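You operate a simulated robot arm through the tools that you are given. There is no shell and no other tool. Be economical: measure what you need, move in short steps, check, and stop when the job is done.

The job below is to be done with a simulated robot arm. You get a single attempt, and the scene is never put back.

JOB
Stack the yellow tubing reel from the top of the instrument bench on top of the blue tubing reel. Then take the grey pot from the top of the island bench and put it on the bench end by the drying cabinet. Then take the well plate on the top of the island bench and put it away on the top of the grey bench mat. Then put the bottle on the top of the end table away on the grey rubber mat. Then take the wipe box from the top of the end table and put it on the shelf under the end table. Then close the left door under the fume cupboard. Then close the locker door. Then take the funnel bottle on the low bench beside the small reactor and put it away on the top of the long side table. Then take the folder on the low bench beside the small reactor and put it away on the top of the valve box. Do these in the order given. Set down upright: pot, bottle, funnel bottle.

It is judged by the outcome, as a careful person would: the job done as asked, and still so three seconds after it is handed in. It fails if anything else is knocked over, pushed out of place, dropped, spilled or broken.

ROBOT AND FRAMES
A 7-joint arm with a vacuum gripper on a trunk, on a base that drives. Base frame: it is fixed to the floor where the robot stands at the start and does not move with it; the origin is under the middle of the robot, x ahead of it, y to its left, z up; the surface under the hand at the start is at about z = 692. Units: mm, degrees, N and s.
With the tool pointing down near the work surface it reaches from about 100 to 620 mm from the robot's upright axis, wherever it stands. Its first joint turns from -115.0 to 115.0 degrees. Places, roughly: bench end by the drying cabinet (29x21 cm) [3640, 2120, 840]; bottle [1250, -1500, 1000]; folder (31x23x5 cm) [2300, 6900, 800]; funnel bottle (10x11x17 cm) [2100, 6700, 900]; grey rubber mat [500, 6800, 800]; left door under the fume cupboard [2900, 200, 400]; locker door [3000, 1100, 900]; pot [1750, 0, 1000]; shelf under the end table [900, -1500, 200]; top of the grey bench mat [-1300, 4400, 900]; top of the long side table [1500, 4900, 800]; top of the valve box [-1300, 1800, 1100]; tubing reel [750, 0, 750]; well plate [1750, -750, 750]; wipe box [1000, -1750, 1000]. Payload 2.55 kg.
Tool frame: the origin (TCP) lies in the middle of the cups' lips, and z points out of the cups. The gripper has 1 cup of 44 mm across, covering 44 by 44 mm (tool x, y); the bellows give 20 mm. With the vacuum on, a cup seals on a smooth face that it is pressed against (1 to 4 N); it does not hold porous or soft things. The pull reaches 55 N.
Orientation is that of the tool frame in the base frame, as a unit quaternion [w, x, y, z]. With the cups facing straight down, the tool's x points along the base's -x, its y along +y and its z along -z.

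CONTROLS
- The arm moves only by the tool jog_arm. Its arguments are lists of equal length, an entry for each row: "dp": the shift along the tool's x, y, z in mm, a list of three; "rotation": the turn, a rotation vector about the tool's x, y, z in rad, a list of three. In form: {"dp": [[x, y, z], ...], "rotation": [[ax, ay, az], ...]}. A call has 1 to 12 rows; each row shifts and turns the commanded pose from where the row before left it, along the tool's axes as they then stand. "vacuum" is the vacuum: 1 switches it on, 0 off, set as the call begins (left out, the last holds). Each row takes 0.2 s and may step no farther than 50 mm and 8.6 degrees from the row before; otherwise, or with a gripper value out of range, the whole call is refused. Where a pose cannot be reached the arm comes as near as it can. A force on the tool above 40 N (or 10 N above the force at the start of the call, whichever is more), or a blocked arm, ends the call early, and 0.2 s more pass. The pull builds up within a second once a cup has sealed. Time passes only in rows, and 0.2 s behind the last, so rows that do not move give it time. It gives the time, the measured TCP pose, the force on the tool (base axes) and the pull of the vacuum at its end, in the units of the frame above (readings bear some noise), with the torque about the TCP (base axes, N m) and any sound that the robot's microphone picked up.
- Cameras (640 x 400 px; columns grow to the right, rows downward): "scene" is now at [12, 151.8, 1739.9]; the picture's right is [-0.33, -0.94, 0.00], its down [-0.74, 0.26, -0.61] and it looks along [0.58, -0.20, -0.79] (base axes); focal length 250 px, centre (320, 200). "wrist" rides on the gripper at [81, 6, -173] in the tool frame; the picture's right is [-0.08, 1.00, 0.00], its down [-0.89, -0.07, -0.45] and it looks along [-0.44, -0.04, 0.90] (tool axes); focal length 256 px, centre (320, 200). There is no depth. A picture from a camera that has moved, and an enlarged one, comes with that camera's place and axes in the base frame and with its lens.
- capture(camera): a new picture of that camera. The clock stands still meanwhile.
- raise_lower(by): slides the trunk up (or, below 0, down) by that many mm; the arm and the scene camera ride with it, the base frame stays. It gives what a move gives, with no picture.
- steer(legs): drives the robot by 1 to 6 legs, each [ahead, left, turn to the left] in mm, mm and degrees, along the robot's own axes; the way and the turn of a leg run together, so that a leg with both is an arc; at most 1500 mm and 180 degrees a leg. The arm and the cameras ride along, it lands a little off, and it stops where it bumps. It gives what a move gives.
- turn_head(pan, tilt): turns the head with the scene camera to pan (to the left, within 155 degrees either way) and tilt (down, from -29 to 69), counted from straight ahead of the robot. It gives what a move gives.
- inspect(camera, box): a new picture of the part [left, top, right, bottom] of that camera's present view, enlarged. The clock stands still meanwhile.
- finish_job(): hands the job in; it is judged then, once.

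Go step by step. Nothing tells you exact positions but the pictures and the camera data: compare them with the known pose of the tool, close in by small moves and look again before you grip or let go. The budget is 483 turns and 236 pictures, counting those below and the enlarged ones. Unless the task says otherwise, let go and move clear before handing in.

The tools are called after ">>>" as name(argument=value, ...) on one line, values as JSON. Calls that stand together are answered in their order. jog_arm: Moves the arm, as the interface text tells. Its arguments: {"type":"object","properties":{"dp":{"type":"array","items":{"type":"array","items":{"type":"number"}}},"rotation":{"type":"array","items":{"type":"array","items":{"type":"number"}}},"vacuum":{"type":"number"}},"required":["dp","rotation"]} The other tools are called the same way: raise_lower (by) slides the trunk up or down; steer (legs) drives the base; turn_head (pan, tilt) turns the head that bears the scene camera; capture (camera) takes a picture; inspect (camera, box) takes an enlarged picture of a part of a camera's view; finish_job () hands the job in.

At the start:

```text
time_s: 0.0
position: [446.4, -155.0, 1138.6]
ee_rot: [0.0, 0.0, 1.0, 0.0]
force: [-0.5, -0.2, -0.5]
moment: [0.0, -0.01, -0.04]
pull: 0.2
trunk travel left (down, up): [-839.0, 151.0]
robot x, y, heading: [-0.2, -3.1, 0.3]
head pan, tilt: [-19.3, 52.1]
```

scene: 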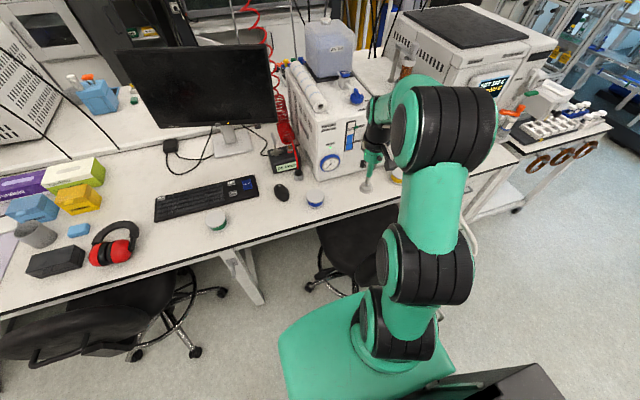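
wrist: 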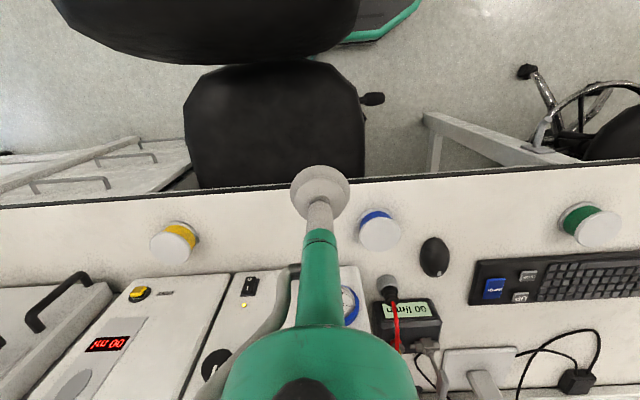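

I see the bench ahead with the yellow, blue and green reels. The yellow one is around (745, -580) and the blue one around (763, -21). First I look closer and survey the floor.

>>> inspect(camera="wrist", box=[120, 160, 440, 360])

>>> turn_head(pan=-60, tilt=45)

>>> capture(camera="scene")

```text
2.00 times, centred on (280, 260) of wrist
camera zoom: at [366.0, -147.5, 1311.4], right [0.08, 1.0, 0.0], down [0.89, -0.07, 0.45], along [0.44, -0.04, -0.9], focal length 512 px, centre (400, 80)
```

zoom: 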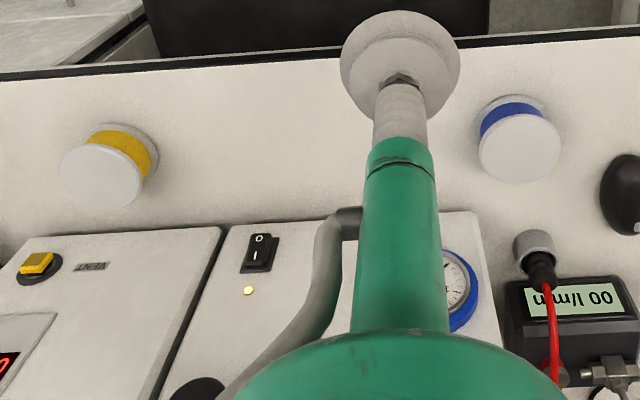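

```text
time_s: 1.1
position: [447.8, -156.1, 1139.1]
ee_rot: [-0.001, 0.0, 1.0, 0.0]
force: [-0.3, 0.2, 0.3]
moment: [0.0, -0.01, -0.02]
pull: 0.0
trunk travel left (down, up): [-839.0, 151.0]
robot x, y, heading: [-1.1, -2.2, 0.0]
head pan, tilt: [-60.0, 45.0]
```

```text
232 pictures are left
camera scene: at [-18.0, 106.3, 1749.6], right [-0.87, -0.5, 0.0], down [-0.35, 0.61, -0.71], along [0.35, -0.61, -0.71], focal length 250 px, centre (320, 200)
```

scene: 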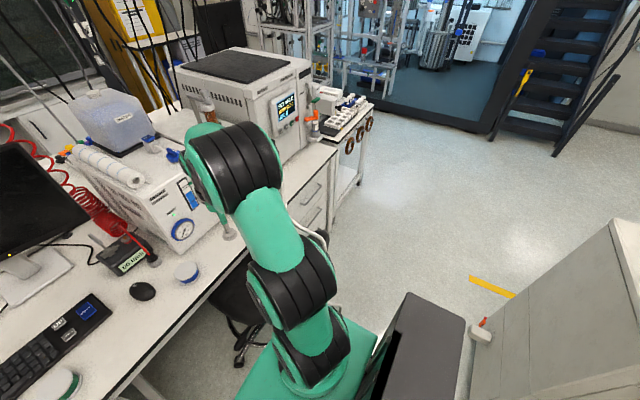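

I check the floor in front of the robot for the chairs before driving forward.

>>> turn_head(pan=20, tilt=60)

>>> capture(camera="scene")

>>> turn_head(pan=-100, tilt=50)

>>> capture(camera="scene")

>>> turn_head(pan=-60, tilt=15)

>>> capture(camera="scene")

```text
time_s: 2.6
position: [447.6, -154.5, 1139.3]
ee_rot: [0.0, 0.001, 1.0, 0.001]
force: [0.6, 0.4, 0.2]
moment: [0.01, -0.01, 0.03]
pull: 0.1
trunk travel left (down, up): [-839.0, 151.0]
robot x, y, heading: [1.3, 0.9, 0.0]
head pan, tilt: [20.0, 60.0]
```

```text
231 pictures are left
camera scene: at [3.9, 199.4, 1730.1], right [0.34, -0.94, 0.0], down [-0.81, -0.3, -0.5], along [0.47, 0.17, -0.87], focal length 250 px, centre (320, 200)
```

scene: 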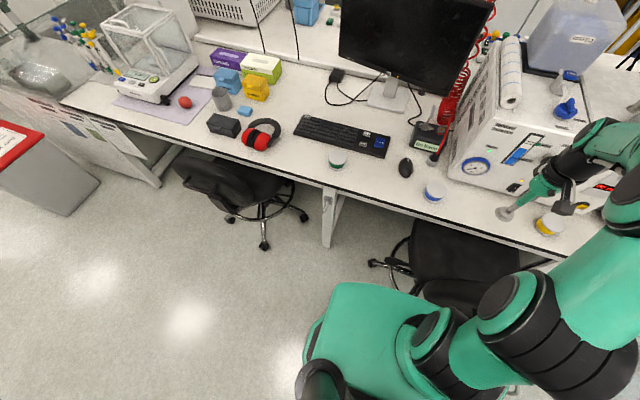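

```text
time_s: 4.6
position: [447.8, -154.2, 1139.3]
ee_rot: [0.0, 0.0, 1.0, 0.0]
force: [0.4, 0.8, 0.2]
moment: [0.0, -0.01, 0.04]
pull: 0.1
trunk travel left (down, up): [-839.0, 151.0]
robot x, y, heading: [-1.2, -2.8, 0.1]
head pan, tilt: [-100.0, 50.0]
```

```text
230 pictures are left
camera scene: at [-72.1, 100.8, 1742.7], right [-0.98, 0.17, 0.0], down [0.13, 0.75, -0.64], along [-0.11, -0.63, -0.77], focal length 250 px, centre (320, 200)
```

scene: 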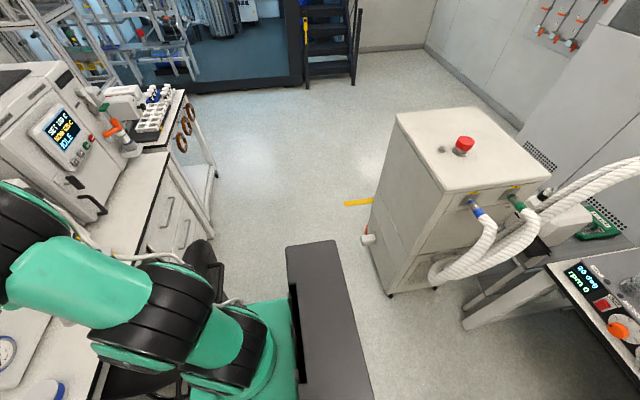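

```text
time_s: 5.7
position: [447.3, -155.6, 1138.7]
ee_rot: [0.0, 0.0, 1.0, -0.001]
force: [-0.1, 0.1, 0.4]
moment: [0.01, 0.03, 0.01]
pull: 0.1
trunk travel left (down, up): [-839.0, 151.0]
robot x, y, heading: [-0.5, -1.6, -0.2]
head pan, tilt: [-60.0, 15.0]
```

```text
229 pictures are left
camera scene: at [-12.1, 95.7, 1796.4], right [-0.87, -0.5, 0.0], down [-0.13, 0.22, -0.97], along [0.48, -0.84, -0.26], focal length 250 px, centre (320, 200)
```

scene: 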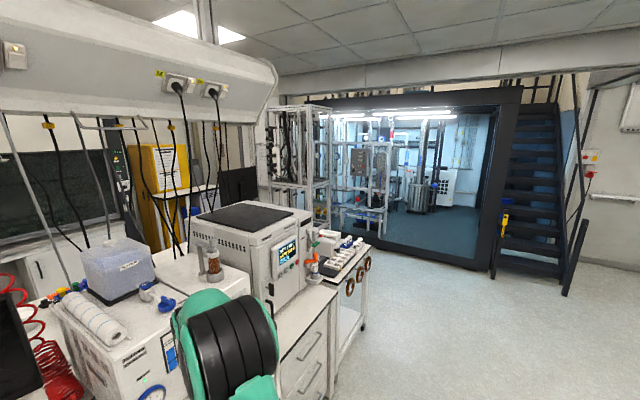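

The chair sits under the bench between the reels, so I'll reach the yellow reel from the right of the chair. I back off, move right and look.

>>> steer(legs=[[-150, 0, 0], [0, -870, 0]])

>>> turn_head(pan=30, tilt=50)

>>> capture(camera="scene")

>>> capture(camera="wrist")

```text
time_s: 11.2
position: [299.8, -1004.4, 1139.2]
ee_rot: [0.0, -0.001, 1.0, 0.0]
force: [-0.1, -0.2, 0.5]
moment: [-0.02, -0.03, -0.01]
pull: 0.1
trunk travel left (down, up): [-839.0, 151.0]
robot x, y, heading: [-154.7, -851.4, 0.1]
head pan, tilt: [-60.0, 15.0]
```

```text
time_s: 12.8
position: [300.1, -1004.7, 1138.9]
ee_rot: [0.001, -0.002, 1.0, 0.0]
force: [0.2, 0.4, 1.2]
moment: [0.02, 0.01, 0.03]
pull: 0.0
trunk travel left (down, up): [-839.0, 151.0]
robot x, y, heading: [-144.4, -851.8, 0.2]
head pan, tilt: [30.0, 50.0]
```

```text
228 pictures are left
camera scene: at [-141.6, -635.8, 1742.7], right [0.5, -0.86, 0.0], down [-0.66, -0.39, -0.64], along [0.56, 0.32, -0.77], focal length 250 px, centre (320, 200)
```

scene: 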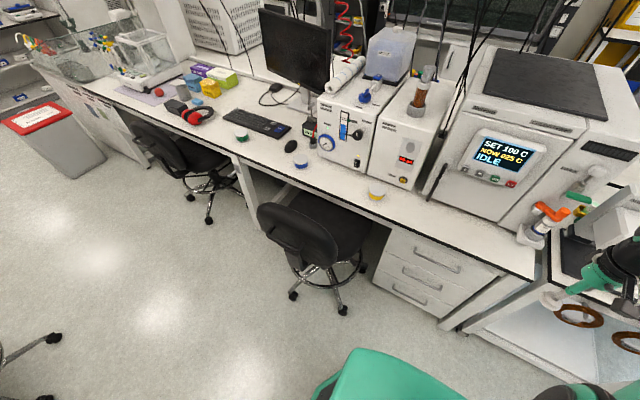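

```text
227 pictures are left
camera wrist: at [217.9, -997.0, 1311.4], right [0.07, 1.0, 0.0], down [0.89, -0.07, 0.45], along [0.44, -0.03, -0.9], focal length 256 px, centre (320, 200)
```

wrist: 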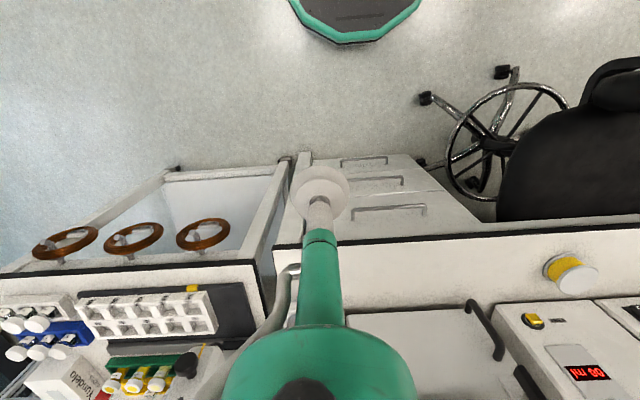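

Triangulating the two wrist views puts the yellow reel's top near (655, -473, 893) and the bench front edge at x≈556. I swing the hand to that bearing at its present height, then drive forward.

>>> jog_arm(dp=[[1, 48, 0], [1, 48, 0], [1, 48, 0], [1, 48, 0], [1, 48, 0], [1, 48, 0], [1, 48, 0], [1, 48, 0], [1, 48, 0], [1, 48, 0], [1, 48, 0]], rotation=[[0, 0, 0], [0, 0, 0], [0, 0, 0], [0, 0, 0], [0, 0, 0], [0, 0, 0], [0, 0, 0], [0, 0, 0], [0, 0, 0], [0, 0, 0], [0, 0, 0]])

>>> steer(legs=[[330, 0, 0]])

>>> capture(camera="wrist")

>>> capture(camera="scene")

```text
time_s: 15.2
position: [259.6, -497.9, 1095.6]
ee_rot: [0.001, -0.002, 1.0, 0.001]
force: [-0.7, -0.7, -0.7]
moment: [0.0, -0.02, 0.02]
pull: 0.0
out of reach, approached as far as the arm can: row 8, 9, 10, 11
trunk travel left (down, up): [-839.0, 151.0]
robot x, y, heading: [-144.6, -849.9, 0.3]
head pan, tilt: [30.0, 50.0]
```

```text
time_s: 17.4
position: [588.5, -499.5, 1095.1]
ee_rot: [0.002, 0.0, 1.0, 0.002]
force: [-0.6, -0.1, -0.7]
moment: [-0.02, 0.01, -0.05]
pull: 0.1
trunk travel left (down, up): [-839.0, 151.0]
robot x, y, heading: [178.0, -849.9, 0.2]
head pan, tilt: [30.0, 50.0]
```

```text
226 pictures are left
camera wrist: at [506.3, -493.2, 1268.1], right [0.08, 1.0, 0.0], down [0.89, -0.07, 0.45], along [0.45, -0.03, -0.89], focal length 256 px, centre (320, 200)
```

wrist: 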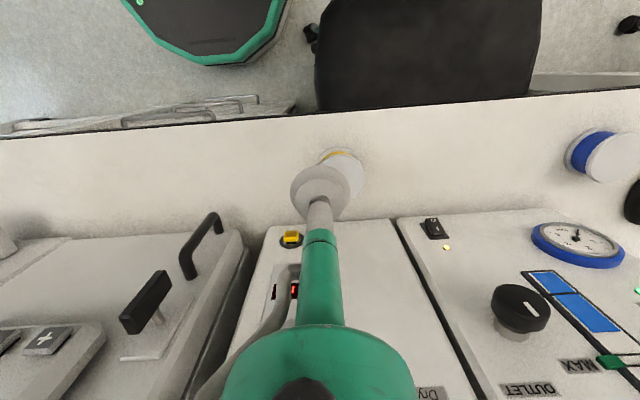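

```text
225 pictures are left
camera scene: at [186.8, -634.8, 1742.7], right [0.5, -0.87, 0.0], down [-0.66, -0.38, -0.64], along [0.56, 0.32, -0.77], focal length 250 px, centre (320, 200)
```

scene: 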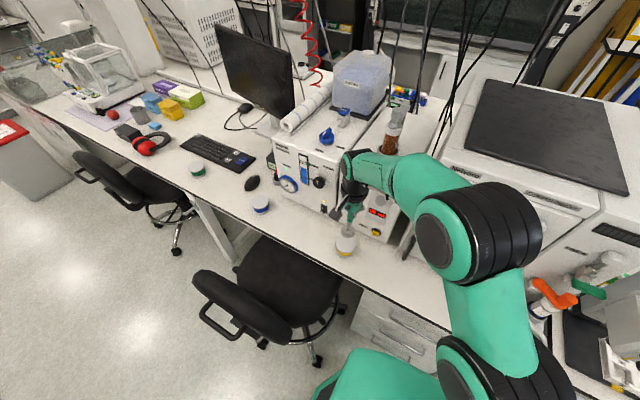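

The yellow reel's top centre reads (654, -471). I drive a little closer, centre the hand and lower the trunk.

>>> steer(legs=[[50, 0, 0]])

>>> raise_lower(by=-110)

>>> jog_arm(dp=[[-16, 28, 0]], rotation=[[0, 0, 0]])

>>> capture(camera="wrist")

```text
time_s: 18.3
position: [638.0, -499.0, 1095.5]
ee_rot: [0.0, 0.0, 1.0, 0.002]
force: [0.5, -0.5, -0.1]
moment: [0.03, 0.01, 0.0]
pull: 0.1
trunk travel left (down, up): [-839.0, 151.0]
robot x, y, heading: [227.4, -848.0, 0.2]
head pan, tilt: [30.0, 50.0]
```

```text
time_s: 19.7
position: [637.6, -499.4, 985.8]
ee_rot: [0.002, -0.001, 1.0, 0.001]
force: [0.2, -0.9, 0.0]
moment: [0.03, 0.04, 0.01]
pull: 0.1
trunk travel left (down, up): [-729.0, 261.0]
robot x, y, heading: [227.6, -847.6, 0.2]
head pan, tilt: [30.0, 50.0]
```

```text
time_s: 20.1
position: [645.1, -479.4, 970.1]
ee_rot: [0.002, -0.001, 1.0, 0.002]
force: [0.5, 0.3, -0.5]
moment: [-0.03, 0.04, 0.02]
pull: 0.1
out of reach, approached as far as the arm can: row 1
trunk travel left (down, up): [-729.0, 261.0]
robot x, y, heading: [229.6, -850.6, -0.3]
head pan, tilt: [30.0, 50.0]
```

```text
224 pictures are left
camera wrist: at [563.3, -473.2, 1143.6], right [0.08, 1.0, 0.0], down [0.89, -0.07, 0.45], along [0.45, -0.03, -0.89], focal length 256 px, centre (320, 200)
```

wrist: 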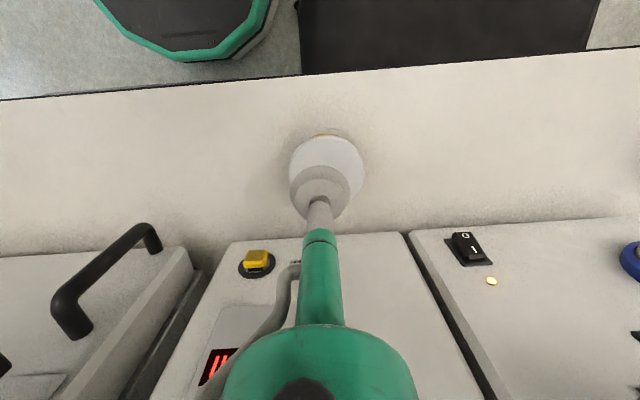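

The cup is nearly centred; I shift slightly and descend toward the reel's top with vacuum on.

>>> jog_arm(dp=[[0, 0, 45], [-13, 6, 10]], rotation=[[0, 0, 0], [0, 0, 0]], vacuum=1)

>>> capture(camera="wrist")

```text
time_s: 20.7
position: [658.2, -474.2, 918.3]
ee_rot: [0.001, -0.001, 1.0, 0.002]
force: [-0.1, -0.1, 0.0]
moment: [0.0, 0.0, 0.0]
pull: 0.1
trunk travel left (down, up): [-729.0, 261.0]
robot x, y, heading: [227.7, -847.6, 0.2]
head pan, tilt: [30.0, 50.0]
```

```text
223 pictures are left
camera wrist: at [576.2, -467.4, 1090.0], right [0.08, 1.0, 0.0], down [0.89, -0.07, 0.45], along [0.45, -0.03, -0.89], focal length 256 px, centre (320, 200)
```

wrist: 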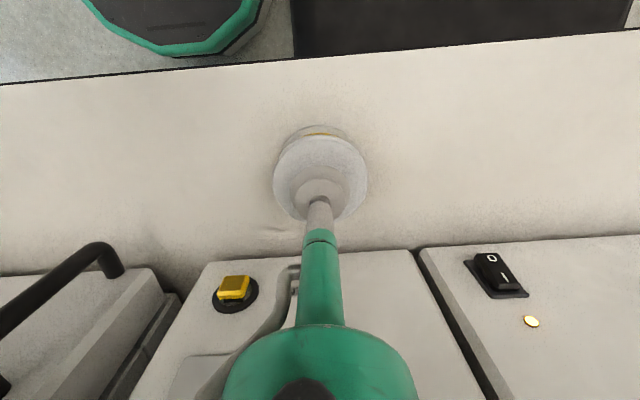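

Centred over the disc; descend in small steps until contact.

>>> jog_arm(dp=[[0, 0, 10], [0, 0, 8], [0, 0, 5]], rotation=[[0, 0, 0], [0, 0, 0], [0, 0, 0]])

```text
time_s: 21.5
position: [658.0, -476.5, 898.6]
ee_rot: [0.002, 0.0, 1.0, 0.003]
force: [-0.6, -1.2, 6.2]
moment: [-0.28, 0.23, 0.05]
pull: 54.9
trunk travel left (down, up): [-729.0, 261.0]
robot x, y, heading: [227.7, -849.3, 0.1]
head pan, tilt: [30.0, 50.0]
```

Sealed with 55 N pull. I lift with the trunk and look at it.

>>> raise_lower(by=150)

>>> capture(camera="wrist")

>>> capture(camera="scene")

```text
time_s: 23.3
position: [657.3, -475.0, 1046.7]
ee_rot: [0.002, 0.0, 1.0, 0.003]
force: [-0.1, 1.1, -1.5]
moment: [0.01, -0.01, -0.02]
pull: 54.7
trunk travel left (down, up): [-879.0, 111.0]
robot x, y, heading: [226.5, -850.0, 0.2]
head pan, tilt: [30.0, 50.0]
```

```text
222 pictures are left
camera wrist: at [575.6, -468.0, 1218.1], right [0.08, 1.0, 0.0], down [0.89, -0.07, 0.45], along [0.45, -0.03, -0.89], focal length 256 px, centre (320, 200)
```

wrist: 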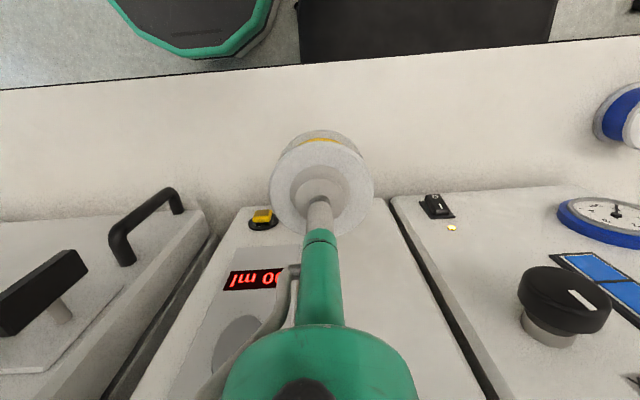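

```text
221 pictures are left
camera scene: at [236.0, -634.8, 1782.6], right [0.5, -0.87, 0.0], down [-0.66, -0.38, -0.64], along [0.56, 0.32, -0.77], focal length 250 px, centre (320, 200)
```

scene: 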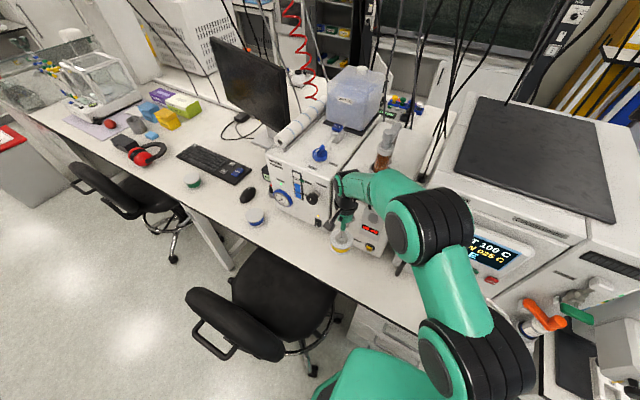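

The yellow reel hangs level. I raise further, back off, swing the arm to the right side, and go round to the left of the chair.

>>> raise_lower(by=100)

>>> steer(legs=[[-380, 0, 0]])

>>> jog_arm(dp=[[10, -50, 0], [0, -50, 0], [0, -50, 0], [0, -50, 0], [0, -50, 0], [0, -50, 0], [0, -50, 0], [0, -50, 0], [0, -50, 0], [0, -50, 0], [0, -50, 0], [0, -50, 0]], rotation=[[0, 0, 0], [0, 0, 0], [0, 0, 0], [0, 0, 0], [0, 0, 0], [0, 0, 0], [0, 0, 0], [0, 0, 0], [0, 0, 0], [0, 0, 0], [0, 0, 0], [0, 0, 0]])

```text
time_s: 24.6
position: [656.9, -475.0, 1145.1]
ee_rot: [0.001, -0.002, 1.0, 0.001]
force: [-0.2, 0.4, -1.2]
moment: [0.02, 0.04, 0.02]
pull: 55.0
trunk travel left (down, up): [-979.0, 11.0]
robot x, y, heading: [228.9, -849.0, 0.0]
head pan, tilt: [30.0, 50.0]
```

```text
time_s: 27.0
position: [279.4, -475.3, 1145.8]
ee_rot: [0.002, -0.003, 1.0, 0.002]
force: [0.4, -0.9, -1.1]
moment: [-0.02, -0.03, -0.01]
pull: 54.9
trunk travel left (down, up): [-979.0, 11.0]
robot x, y, heading: [-148.7, -853.0, 0.4]
head pan, tilt: [30.0, 50.0]
```

```text
refused: row 1 steps farther than a row can; nothing moved
```

>>> jog_arm(dp=[[8, -49, 0], [0, -49, 0], [0, -50, 0], [0, -50, 0], [0, -50, 0], [0, -50, 0], [0, -50, 0], [0, -50, 0], [0, -50, 0], [0, -50, 0], [0, -50, 0], [0, -50, 0]], rotation=[[0, 0, 0], [0, 0, 0], [0, 0, 0], [0, 0, 0], [0, 0, 0], [0, 0, 0], [0, 0, 0], [0, 0, 0], [0, 0, 0], [0, 0, 0], [0, 0, 0], [0, 0, 0]])

>>> steer(legs=[[0, 1100, 0]])

>>> turn_head(pan=-20, tilt=55)

>>> capture(camera="scene")

>>> capture(camera="wrist")

```text
time_s: 29.6
position: [271.8, -1077.2, 1142.5]
ee_rot: [0.002, -0.003, 1.0, 0.002]
force: [0.8, 0.4, -0.6]
moment: [0.04, -0.04, -0.03]
pull: 54.9
trunk travel left (down, up): [-979.0, 11.0]
robot x, y, heading: [-148.4, -853.3, 0.3]
head pan, tilt: [30.0, 50.0]
```

```text
time_s: 35.2
position: [266.9, 23.4, 1143.0]
ee_rot: [0.002, -0.004, 1.0, 0.002]
force: [-0.4, -0.8, -1.8]
moment: [-0.03, 0.01, 0.0]
pull: 55.2
trunk travel left (down, up): [-979.0, 11.0]
robot x, y, heading: [-158.0, 245.0, 0.4]
head pan, tilt: [30.0, 50.0]
```

```text
time_s: 36.4
position: [265.9, 22.9, 1143.7]
ee_rot: [0.002, -0.003, 1.0, 0.002]
force: [0.4, 0.8, -0.4]
moment: [0.0, 0.0, -0.01]
pull: 54.8
trunk travel left (down, up): [-979.0, 11.0]
robot x, y, heading: [-152.8, 244.8, 0.5]
head pan, tilt: [-20.0, 55.0]
```

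```text
220 pictures are left
camera scene: at [-147.3, 397.3, 1876.2], right [-0.33, -0.94, 0.0], down [-0.77, 0.27, -0.57], along [0.54, -0.19, -0.82], focal length 250 px, centre (320, 200)
```

scene: 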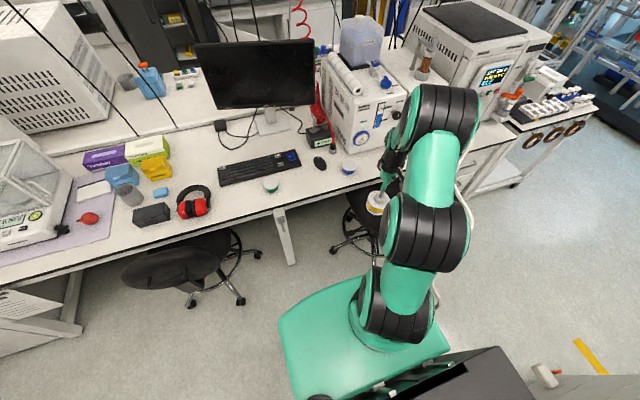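

```text
219 pictures are left
camera wrist: at [184.5, 29.8, 1314.7], right [0.07, 1.0, 0.0], down [0.89, -0.07, 0.45], along [0.45, -0.03, -0.89], focal length 256 px, centre (320, 200)
```

wrist: 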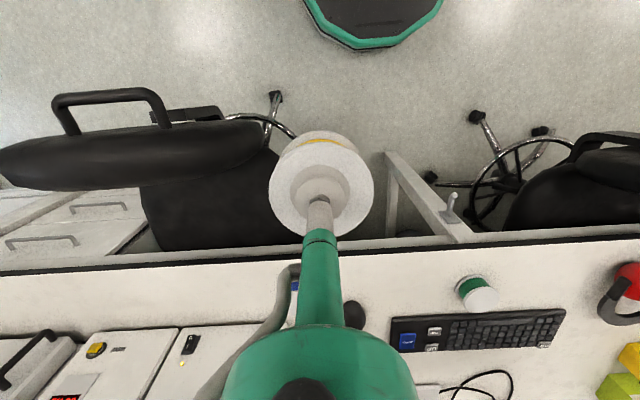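

Clear path on both sides. I drive forward to within reach of the blue reel.

>>> steer(legs=[[370, 0, 0]])

>>> capture(camera="wrist")

```text
time_s: 38.8
position: [638.4, 26.3, 1142.5]
ee_rot: [0.002, -0.004, 1.0, 0.002]
force: [-0.4, 0.3, -1.1]
moment: [0.01, 0.03, -0.01]
pull: 54.6
trunk travel left (down, up): [-979.0, 11.0]
robot x, y, heading: [215.9, 250.0, 0.3]
head pan, tilt: [-20.0, 55.0]
```

```text
218 pictures are left
camera wrist: at [556.0, 33.3, 1314.7], right [0.07, 1.0, 0.0], down [0.89, -0.06, 0.45], along [0.45, -0.03, -0.89], focal length 256 px, centre (320, 200)
```

wrist: 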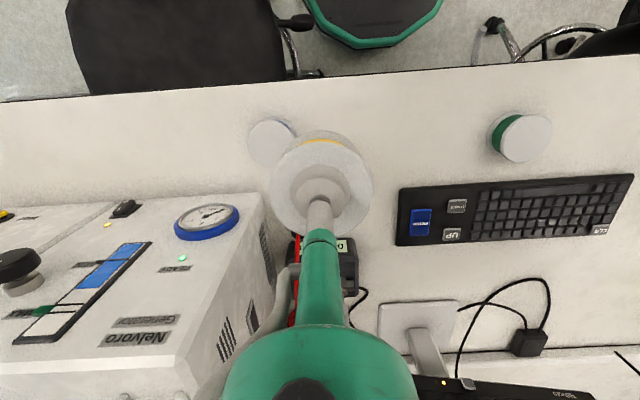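

Blue's top reads (656, -54). I move above it at reduced height and check.

>>> jog_arm(dp=[[0, 0, 40], [-11, -40, 20], [-11, -40, 0]], rotation=[[0, 0, 0], [0, 0, 0], [0, 0, 0]])

>>> raise_lower(by=-70)

>>> capture(camera="wrist")

>>> capture(camera="scene")

```text
time_s: 39.6
position: [661.2, -54.9, 1083.5]
ee_rot: [0.002, -0.005, 1.0, 0.001]
force: [-0.1, -0.8, -0.1]
moment: [0.02, 0.02, 0.01]
pull: 54.6
trunk travel left (down, up): [-979.0, 11.0]
robot x, y, heading: [215.1, 248.6, 0.1]
head pan, tilt: [-20.0, 55.0]
```

```text
time_s: 40.7
position: [659.5, -53.8, 1014.2]
ee_rot: [0.002, -0.004, 1.0, 0.002]
force: [-0.2, -0.8, -1.6]
moment: [0.01, -0.02, 0.04]
pull: 55.4
trunk travel left (down, up): [-909.0, 81.0]
robot x, y, heading: [218.0, 251.4, 0.5]
head pan, tilt: [-20.0, 55.0]
```

```text
217 pictures are left
camera wrist: at [578.4, -46.8, 1186.6], right [0.07, 1.0, 0.0], down [0.89, -0.06, 0.45], along [0.45, -0.03, -0.89], focal length 256 px, centre (320, 200)
```

wrist: 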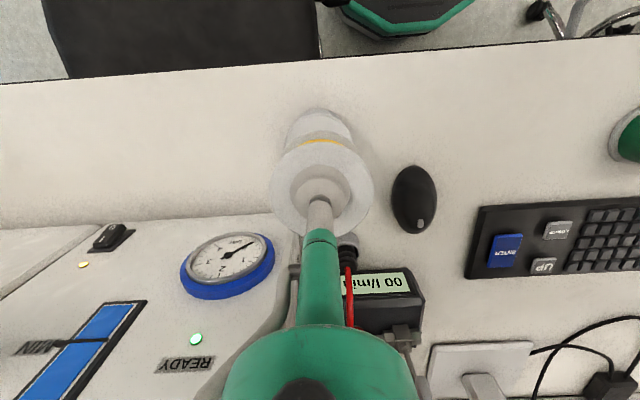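

```text
216 pictures are left
camera scene: at [223.4, 400.1, 1806.2], right [-0.33, -0.94, 0.0], down [-0.77, 0.27, -0.57], along [0.54, -0.19, -0.82], focal length 250 px, centre (320, 200)
```

scene: 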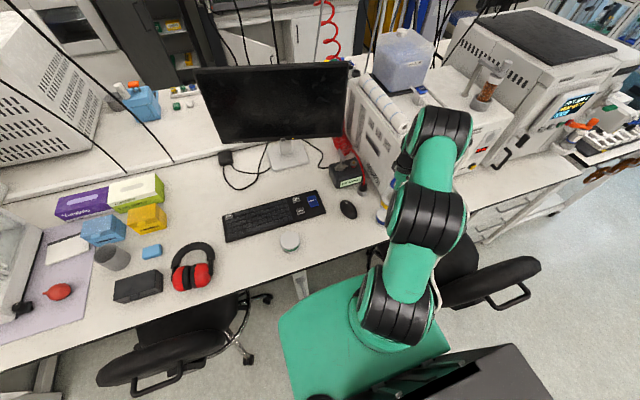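

Aligned over the blue reel. I lower to just above, then in small steps to contact.

>>> jog_arm(dp=[[0, 0, 30], [0, 0, 20], [0, 0, 6], [0, 0, 4]], rotation=[[0, 0, 0], [0, 0, 0], [0, 0, 0], [0, 0, 0]])

>>> capture(camera="wrist")

```text
time_s: 41.7
position: [661.1, -53.8, 953.0]
ee_rot: [0.001, -0.004, 1.0, 0.002]
force: [-0.1, 0.6, -1.6]
moment: [0.01, 0.0, 0.01]
pull: 55.1
trunk travel left (down, up): [-909.0, 81.0]
robot x, y, heading: [213.3, 247.9, 0.4]
head pan, tilt: [-20.0, 55.0]
```

```text
215 pictures are left
camera wrist: at [578.7, -46.9, 1125.5], right [0.07, 1.0, 0.0], down [0.89, -0.06, 0.45], along [0.45, -0.03, -0.89], focal length 256 px, centre (320, 200)
```

wrist: 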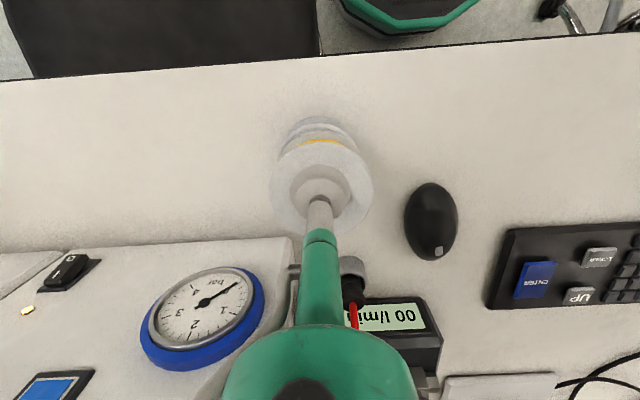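

>>> jog_arm(dp=[[0, 0, 3], [0, 0, 3], [0, 0, 3]], rotation=[[0, 0, 0], [0, 0, 0], [0, 0, 0]])

>>> inspect(camera="wrist", box=[240, 90, 400, 190])

```text
time_s: 42.5
position: [660.3, -53.3, 946.7]
ee_rot: [0.003, -0.004, 1.0, 0.0]
force: [1.5, 1.0, 4.2]
moment: [-0.01, 0.11, -0.01]
pull: 54.9
trunk travel left (down, up): [-909.0, 81.0]
robot x, y, heading: [214.1, 249.3, 0.6]
head pan, tilt: [-20.0, 55.0]
```

```text
4.00 times, centred on (320, 140) of wrist
camera zoom: at [578.7, -47.2, 1118.4], right [0.07, 1.0, 0.0], down [0.89, -0.06, 0.45], along [0.45, -0.03, -0.89], focal length 1024 px, centre (320, 440)
```

zoom: 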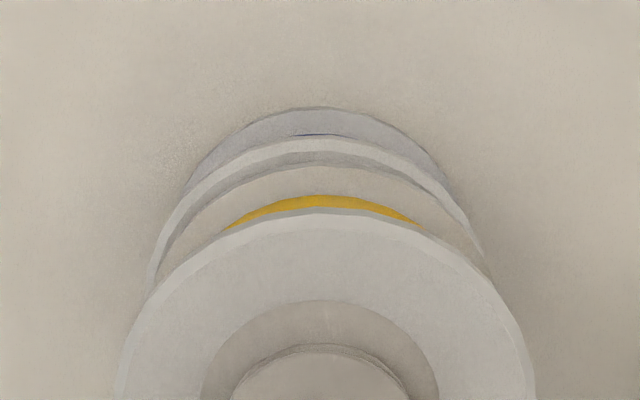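

Contact and concentric. I release and rise.

>>> jog_arm(dp=[[0, 0, 0], [0, 0, 0], [0, 0, 0], [0, 0, 0]], rotation=[[0, 0, 0], [0, 0, 0], [0, 0, 0], [0, 0, 0]], vacuum=0)

>>> jog_arm(dp=[[0, 0, -5], [0, 0, -20], [0, 0, -35]], rotation=[[0, 0, 0], [0, 0, 0], [0, 0, 0]])

>>> raise_lower(by=80)

>>> capture(camera="wrist")

```text
time_s: 43.5
position: [660.9, -53.6, 945.4]
ee_rot: [0.001, -0.004, 1.0, 0.002]
force: [0.1, 0.6, 0.5]
moment: [0.01, -0.01, -0.02]
pull: 0.1
trunk travel left (down, up): [-909.0, 81.0]
robot x, y, heading: [221.3, 250.3, 0.5]
head pan, tilt: [-20.0, 55.0]
```

```text
time_s: 44.3
position: [658.9, -52.8, 1005.4]
ee_rot: [0.002, -0.004, 1.0, 0.002]
force: [-0.5, 0.3, 0.2]
moment: [-0.02, -0.01, 0.02]
pull: 0.1
trunk travel left (down, up): [-909.0, 81.0]
robot x, y, heading: [213.5, 248.2, 0.6]
head pan, tilt: [-20.0, 55.0]
```

```text
time_s: 45.4
position: [661.4, -54.7, 1084.9]
ee_rot: [0.002, -0.004, 1.0, 0.003]
force: [-0.7, 0.9, -0.2]
moment: [0.01, 0.03, 0.0]
pull: 0.1
trunk travel left (down, up): [-989.0, 1.0]
robot x, y, heading: [217.3, 249.0, 0.8]
head pan, tilt: [-20.0, 55.0]
```

```text
213 pictures are left
camera wrist: at [579.1, -47.3, 1256.6], right [0.07, 1.0, 0.0], down [0.89, -0.06, 0.45], along [0.45, -0.03, -0.89], focal length 256 px, centre (320, 200)
```

wrist: 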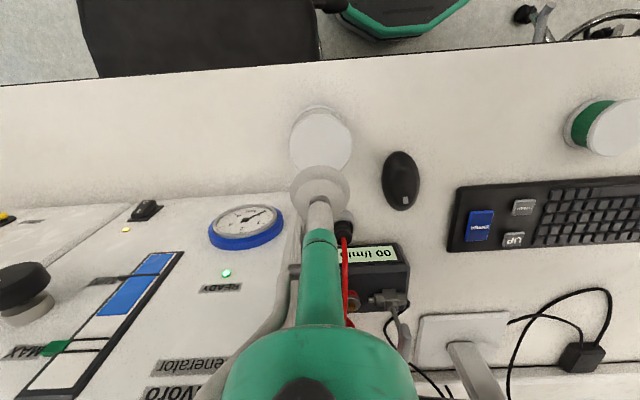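

Stack is done. Now I back off and survey for the way around to the island bench behind.

>>> steer(legs=[[-370, 0, 0]])

>>> turn_head(pan=-15, tilt=25)

>>> capture(camera="scene")

>>> turn_head(pan=45, tilt=25)

>>> capture(camera="scene")

>>> turn_head(pan=110, tilt=25)

>>> capture(camera="scene")

>>> turn_head(pan=-125, tilt=25)

>>> capture(camera="scene")

```text
time_s: 47.8
position: [300.4, -57.2, 1085.3]
ee_rot: [0.002, -0.004, 1.0, 0.001]
force: [0.5, 0.1, -0.3]
moment: [-0.02, -0.01, 0.0]
pull: 0.1
trunk travel left (down, up): [-989.0, 1.0]
robot x, y, heading: [-147.4, 243.9, 0.4]
head pan, tilt: [-20.0, 55.0]
```

```text
time_s: 48.7
position: [301.0, -57.7, 1084.1]
ee_rot: [0.002, -0.004, 1.0, 0.002]
force: [-0.3, 0.4, 0.1]
moment: [0.01, 0.0, -0.01]
pull: 0.1
trunk travel left (down, up): [-989.0, 1.0]
robot x, y, heading: [-144.7, 242.4, 0.3]
head pan, tilt: [-15.0, 25.0]
```

```text
212 pictures are left
camera scene: at [-115.2, 397.7, 1930.1], right [-0.25, -0.97, 0.0], down [-0.41, 0.11, -0.91], along [0.88, -0.23, -0.42], focal length 250 px, centre (320, 200)
```

scene: 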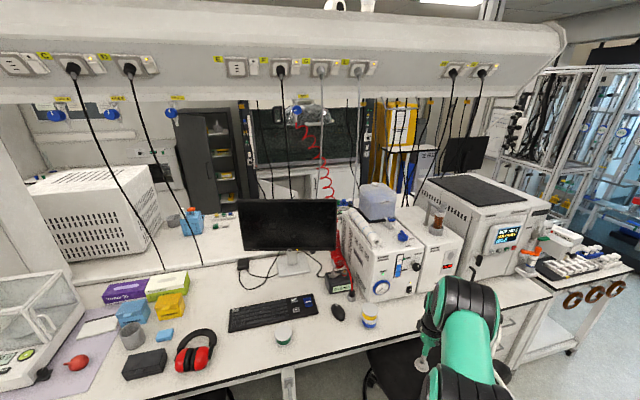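

```text
time_s: 50.0
position: [300.1, -56.2, 1084.1]
ee_rot: [0.002, -0.004, 1.0, 0.001]
force: [0.2, 0.3, 0.3]
moment: [0.01, 0.03, 0.02]
pull: 0.1
trunk travel left (down, up): [-989.0, 1.0]
robot x, y, heading: [-146.9, 245.4, 0.4]
head pan, tilt: [45.0, 25.0]
```

```text
211 pictures are left
camera scene: at [-140.1, 486.5, 1930.2], right [0.71, -0.7, 0.0], down [-0.3, -0.3, -0.91], along [0.64, 0.65, -0.42], focal length 250 px, centre (320, 200)
```

scene: 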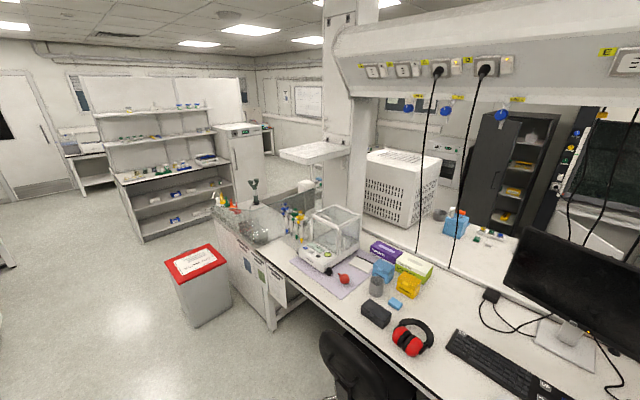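

```text
time_s: 51.4
position: [300.4, -56.6, 1084.3]
ee_rot: [0.001, -0.005, 1.0, 0.002]
force: [-0.2, -0.2, -0.2]
moment: [0.01, 0.02, -0.04]
pull: 0.0
trunk travel left (down, up): [-989.0, 1.0]
robot x, y, heading: [-142.1, 243.8, 0.6]
head pan, tilt: [110.0, 25.0]
```

```text
210 pictures are left
camera scene: at [-236.9, 507.2, 1930.2], right [0.94, 0.35, 0.0], down [0.15, -0.4, -0.91], along [-0.32, 0.85, -0.42], focal length 250 px, centre (320, 200)
```

scene: 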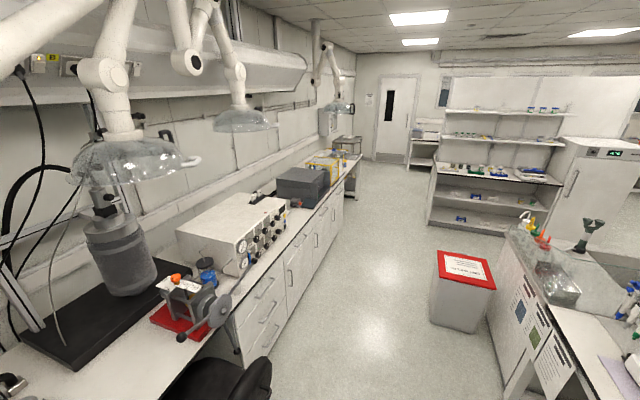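

```text
time_s: 54.7
position: [300.1, -56.8, 1084.2]
ee_rot: [0.002, -0.004, 1.0, 0.002]
force: [0.2, 0.0, -0.6]
moment: [0.0, 0.02, 0.04]
pull: 0.2
trunk travel left (down, up): [-989.0, 1.0]
robot x, y, heading: [-146.9, 243.7, 0.8]
head pan, tilt: [-125.0, 25.0]
```

```text
209 pictures are left
camera scene: at [-256.9, 344.9, 1930.2], right [-0.82, 0.57, 0.0], down [0.24, 0.35, -0.91], along [-0.51, -0.75, -0.42], focal length 250 px, centre (320, 200)
```

scene: 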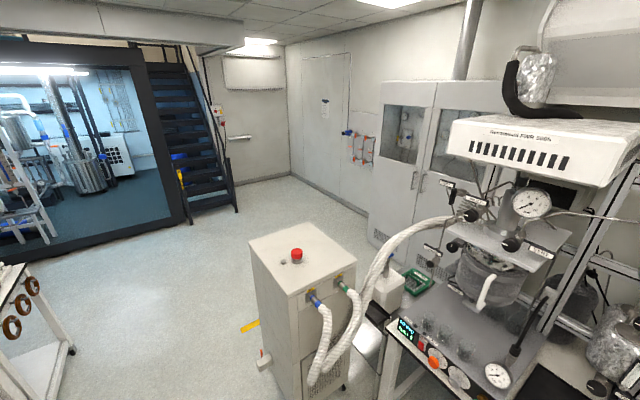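

The island bench lies behind this bench, so I need to go round its right-hand end. I drive right along the aisle and look.

>>> steer(legs=[[0, -1300, 0], [0, -400, 0]])

>>> turn_head(pan=-30, tilt=30)

>>> capture(camera="scene")

>>> turn_head(pan=15, tilt=30)

>>> capture(camera="scene")

```text
time_s: 63.3
position: [288.0, -1758.2, 1084.7]
ee_rot: [0.002, 0.003, 1.0, 0.002]
force: [0.3, -0.3, 0.3]
moment: [0.0, 0.02, 0.01]
pull: 0.0
trunk travel left (down, up): [-989.0, 1.0]
robot x, y, heading: [-154.1, -1451.5, -0.3]
head pan, tilt: [-125.0, 25.0]
```

```text
time_s: 65.0
position: [287.9, -1758.6, 1085.0]
ee_rot: [0.002, 0.004, 1.0, 0.003]
force: [-0.8, 0.4, -0.1]
moment: [0.01, 0.02, 0.02]
pull: 0.1
trunk travel left (down, up): [-989.0, 1.0]
robot x, y, heading: [-157.1, -1448.2, -0.3]
head pan, tilt: [-30.0, 30.0]
```

```text
208 pictures are left
camera scene: at [-131.6, -1318.5, 1922.2], right [-0.51, -0.86, 0.0], down [-0.43, 0.25, -0.87], along [0.75, -0.44, -0.5], focal length 250 px, centre (320, 200)
```

scene: 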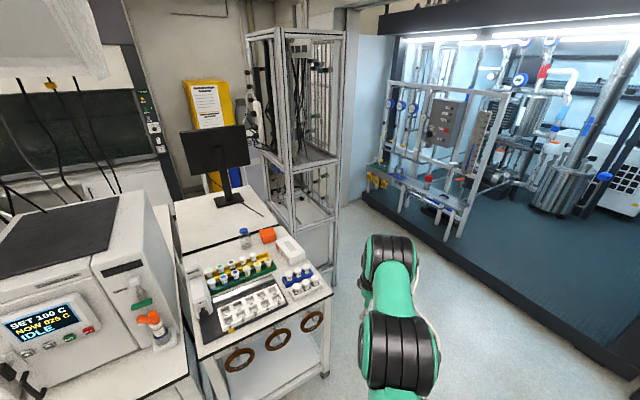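

```text
time_s: 66.1
position: [287.7, -1757.8, 1085.2]
ee_rot: [0.002, 0.003, 1.0, 0.002]
force: [0.5, -0.1, 0.6]
moment: [0.02, 0.03, 0.02]
pull: 0.1
trunk travel left (down, up): [-989.0, 1.0]
robot x, y, heading: [-153.7, -1452.3, -0.2]
head pan, tilt: [15.0, 30.0]
```

```text
207 pictures are left
camera scene: at [-122.0, -1249.8, 1922.2], right [0.25, -0.97, 0.0], down [-0.48, -0.13, -0.87], along [0.84, 0.22, -0.5], focal length 250 px, centre (320, 200)
```

scene: 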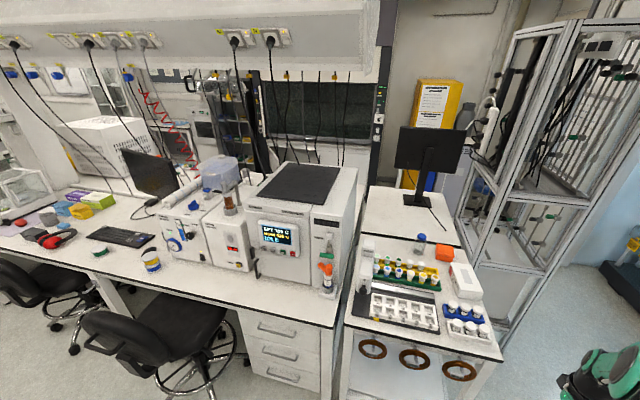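

The rack and glass room block the right end, so the way is round the left end. The bottle is near (1236, -1542) and the wipe box near (998, -1765) on the end table, for later. I drive left along the aisle.

>>> steer(legs=[[0, 1400, 0], [-130, 500, 0], [0, 1200, 0]])

>>> turn_head(pan=40, tilt=40)

>>> capture(camera="scene")

>>> turn_head(pan=90, tilt=30)

>>> capture(camera="scene")

```text
time_s: 81.4
position: [210.3, 1331.1, 1085.1]
ee_rot: [0.001, 0.014, 1.0, 0.001]
force: [0.0, -0.3, -0.1]
moment: [0.0, 0.01, 0.0]
pull: 0.0
trunk travel left (down, up): [-989.0, 1.0]
robot x, y, heading: [-222.1, 1647.4, -1.7]
head pan, tilt: [15.0, 30.0]
```

```text
time_s: 82.3
position: [209.6, 1330.9, 1085.1]
ee_rot: [0.001, 0.014, 1.0, 0.002]
force: [-0.3, -0.8, -0.1]
moment: [0.03, 0.0, 0.02]
pull: 0.1
trunk travel left (down, up): [-989.0, 1.0]
robot x, y, heading: [-225.3, 1650.2, -1.4]
head pan, tilt: [40.0, 40.0]
```

```text
206 pictures are left
camera scene: at [-210.0, 1879.0, 1906.9], right [0.62, -0.78, 0.0], down [-0.5, -0.4, -0.77], along [0.6, 0.48, -0.64], focal length 250 px, centre (320, 200)
```

scene: 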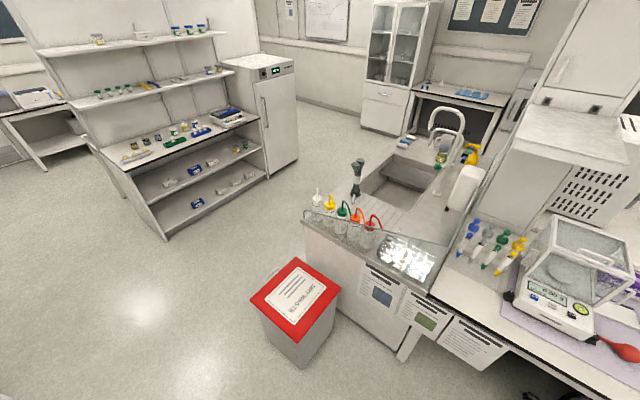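

```text
time_s: 83.5
position: [210.7, 1330.4, 1084.4]
ee_rot: [0.002, 0.015, 1.0, 0.001]
force: [-0.9, 0.0, -0.8]
moment: [0.01, -0.01, -0.01]
pull: 0.0
trunk travel left (down, up): [-989.0, 1.0]
robot x, y, heading: [-221.6, 1649.2, -1.6]
head pan, tilt: [90.0, 30.0]
```

```text
205 pictures are left
camera scene: at [-274.1, 1916.9, 1922.2], right [1.0, -0.03, 0.0], down [-0.01, -0.5, -0.87], along [0.03, 0.87, -0.5], focal length 250 px, centre (320, 200)
```

scene: 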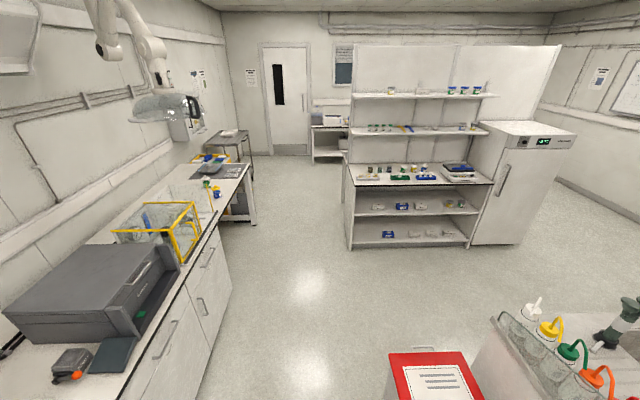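

Clear passage between the sink end (y≈2650) and the shelf unit (y≈4130). I go round there.

>>> steer(legs=[[-80, 0, 1.5], [0, 1500, 0], [0, 150, 0], [1500, 0, 0], [700, 0, 0]])

>>> turn_head(pan=-50, tilt=30)

>>> capture(camera="scene")

>>> turn_head(pan=10, tilt=30)

>>> capture(camera="scene")

```text
time_s: 103.0
position: [2319.5, 3117.9, 1084.2]
ee_rot: [0.002, -0.025, 1.0, 0.002]
force: [0.4, 0.0, -0.1]
moment: [0.05, 0.0, -0.01]
pull: 0.1
trunk travel left (down, up): [-989.0, 1.0]
robot x, y, heading: [1861.7, 3403.3, 2.9]
head pan, tilt: [90.0, 30.0]
```

```text
time_s: 105.2
position: [2319.7, 3117.3, 1084.0]
ee_rot: [0.001, -0.025, 1.0, 0.001]
force: [-0.8, 0.0, -0.2]
moment: [0.02, -0.01, 0.0]
pull: 0.1
trunk travel left (down, up): [-989.0, 1.0]
robot x, y, heading: [1864.1, 3399.4, 3.1]
head pan, tilt: [-50.0, 30.0]
```

```text
204 pictures are left
camera scene: at [1856.5, 3507.4, 1922.2], right [-0.73, -0.68, 0.0], down [-0.34, 0.37, -0.87], along [0.59, -0.63, -0.5], focal length 250 px, centre (320, 200)
```

scene: 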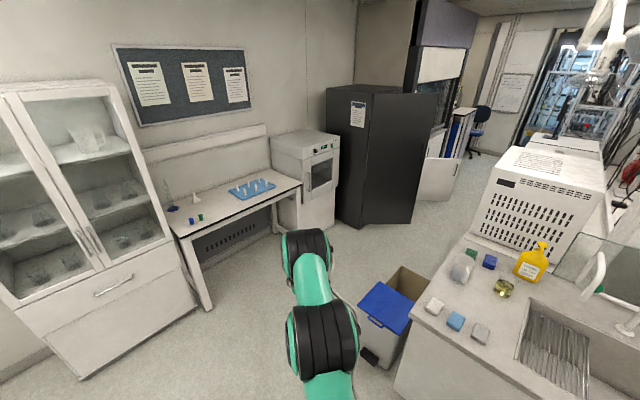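

```text
time_s: 106.5
position: [2319.3, 3117.6, 1084.5]
ee_rot: [0.002, -0.025, 1.0, 0.002]
force: [0.7, 0.0, 0.2]
moment: [-0.03, -0.02, 0.02]
pull: 0.1
trunk travel left (down, up): [-989.0, 1.0]
robot x, y, heading: [1863.1, 3400.8, 3.0]
head pan, tilt: [10.0, 30.0]
```

```text
203 pictures are left
camera scene: at [1883.1, 3593.7, 1922.2], right [0.22, -0.97, 0.0], down [-0.49, -0.11, -0.87], along [0.84, 0.19, -0.5], focal length 250 px, centre (320, 200)
```

scene: 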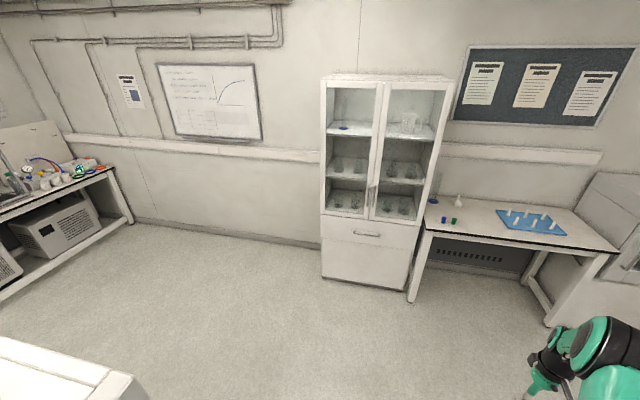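

I can see the drying cabinet, the wall bench with its free end, the blue-lidded bin and the dark locker. I drive to the aisle, turn to face along -y and look.

>>> steer(legs=[[900, 0, -3], [0, 0, -90], [500, 0, 0]])

>>> turn_head(pan=0, tilt=30)

>>> capture(camera="scene")

```text
time_s: 117.6
position: [2417.6, 2486.3, 1084.3]
ee_rot: [0.002, 0.718, 0.696, 0.0]
force: [-0.6, 0.5, 0.9]
moment: [0.0, -0.02, -0.02]
pull: 0.0
trunk travel left (down, up): [-989.0, 1.0]
robot x, y, heading: [2741.6, 2915.0, -91.5]
head pan, tilt: [10.0, 30.0]
```

```text
time_s: 118.3
position: [2418.9, 2486.8, 1084.7]
ee_rot: [0.002, 0.718, 0.697, 0.001]
force: [0.9, -0.9, 0.6]
moment: [0.0, 0.04, 0.0]
pull: 0.1
trunk travel left (down, up): [-989.0, 1.0]
robot x, y, heading: [2733.2, 2920.4, -91.8]
head pan, tilt: [0.0, 30.0]
```

```text
202 pictures are left
camera scene: at [2913.0, 2883.6, 1922.2], right [-1.0, 0.03, 0.0], down [0.01, 0.5, -0.87], along [-0.03, -0.87, -0.5], focal length 250 px, centre (320, 200)
```

scene: 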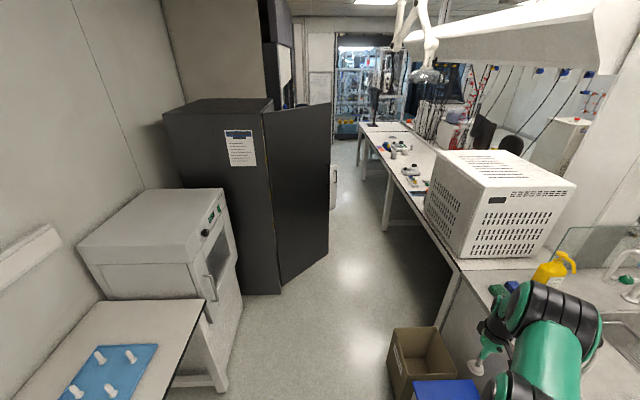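

The locker door stands half open into the aisle. I zoom on the island items further down.

>>> inspect(camera="scene", box=[350, 100, 450, 200])

>>> steer(legs=[[1250, 0, 2]])

>>> capture(camera="scene")

```text
4.00 times, centred on (400, 150) of scene
camera zoom: at [2913.0, 2883.6, 1922.2], right [-1.0, 0.03, 0.0], down [0.01, 0.5, -0.87], along [-0.03, -0.87, -0.5], focal length 1000 px, centre (0, 400)
```

zoom: 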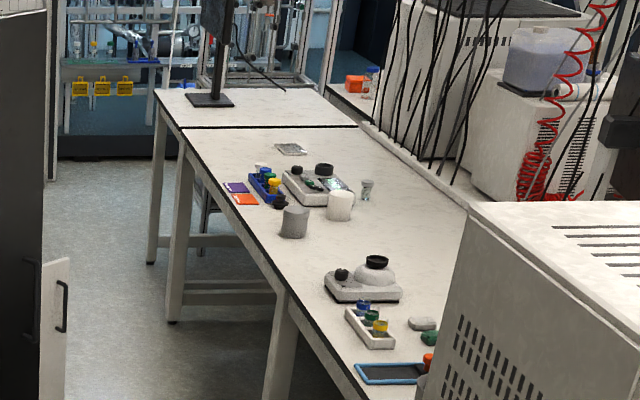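

```text
time_s: 124.7
position: [2407.2, 1221.4, 1085.3]
ee_rot: [0.002, 0.709, 0.705, -0.001]
force: [0.1, 0.2, 0.9]
moment: [-0.01, -0.01, -0.01]
pull: 0.1
trunk travel left (down, up): [-989.0, 1.0]
robot x, y, heading: [2715.0, 1665.3, -90.3]
head pan, tilt: [0.0, 30.0]
```

```text
200 pictures are left
camera scene: at [2891.5, 1630.3, 1922.2], right [-1.0, 0.01, 0.0], down [0.0, 0.5, -0.87], along [0.0, -0.87, -0.5], focal length 250 px, centre (320, 200)
```

scene: 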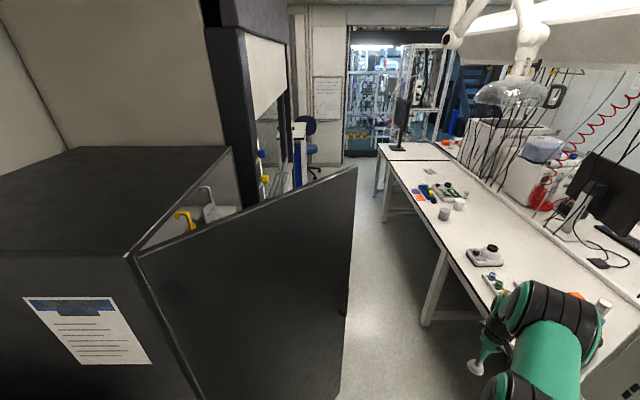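

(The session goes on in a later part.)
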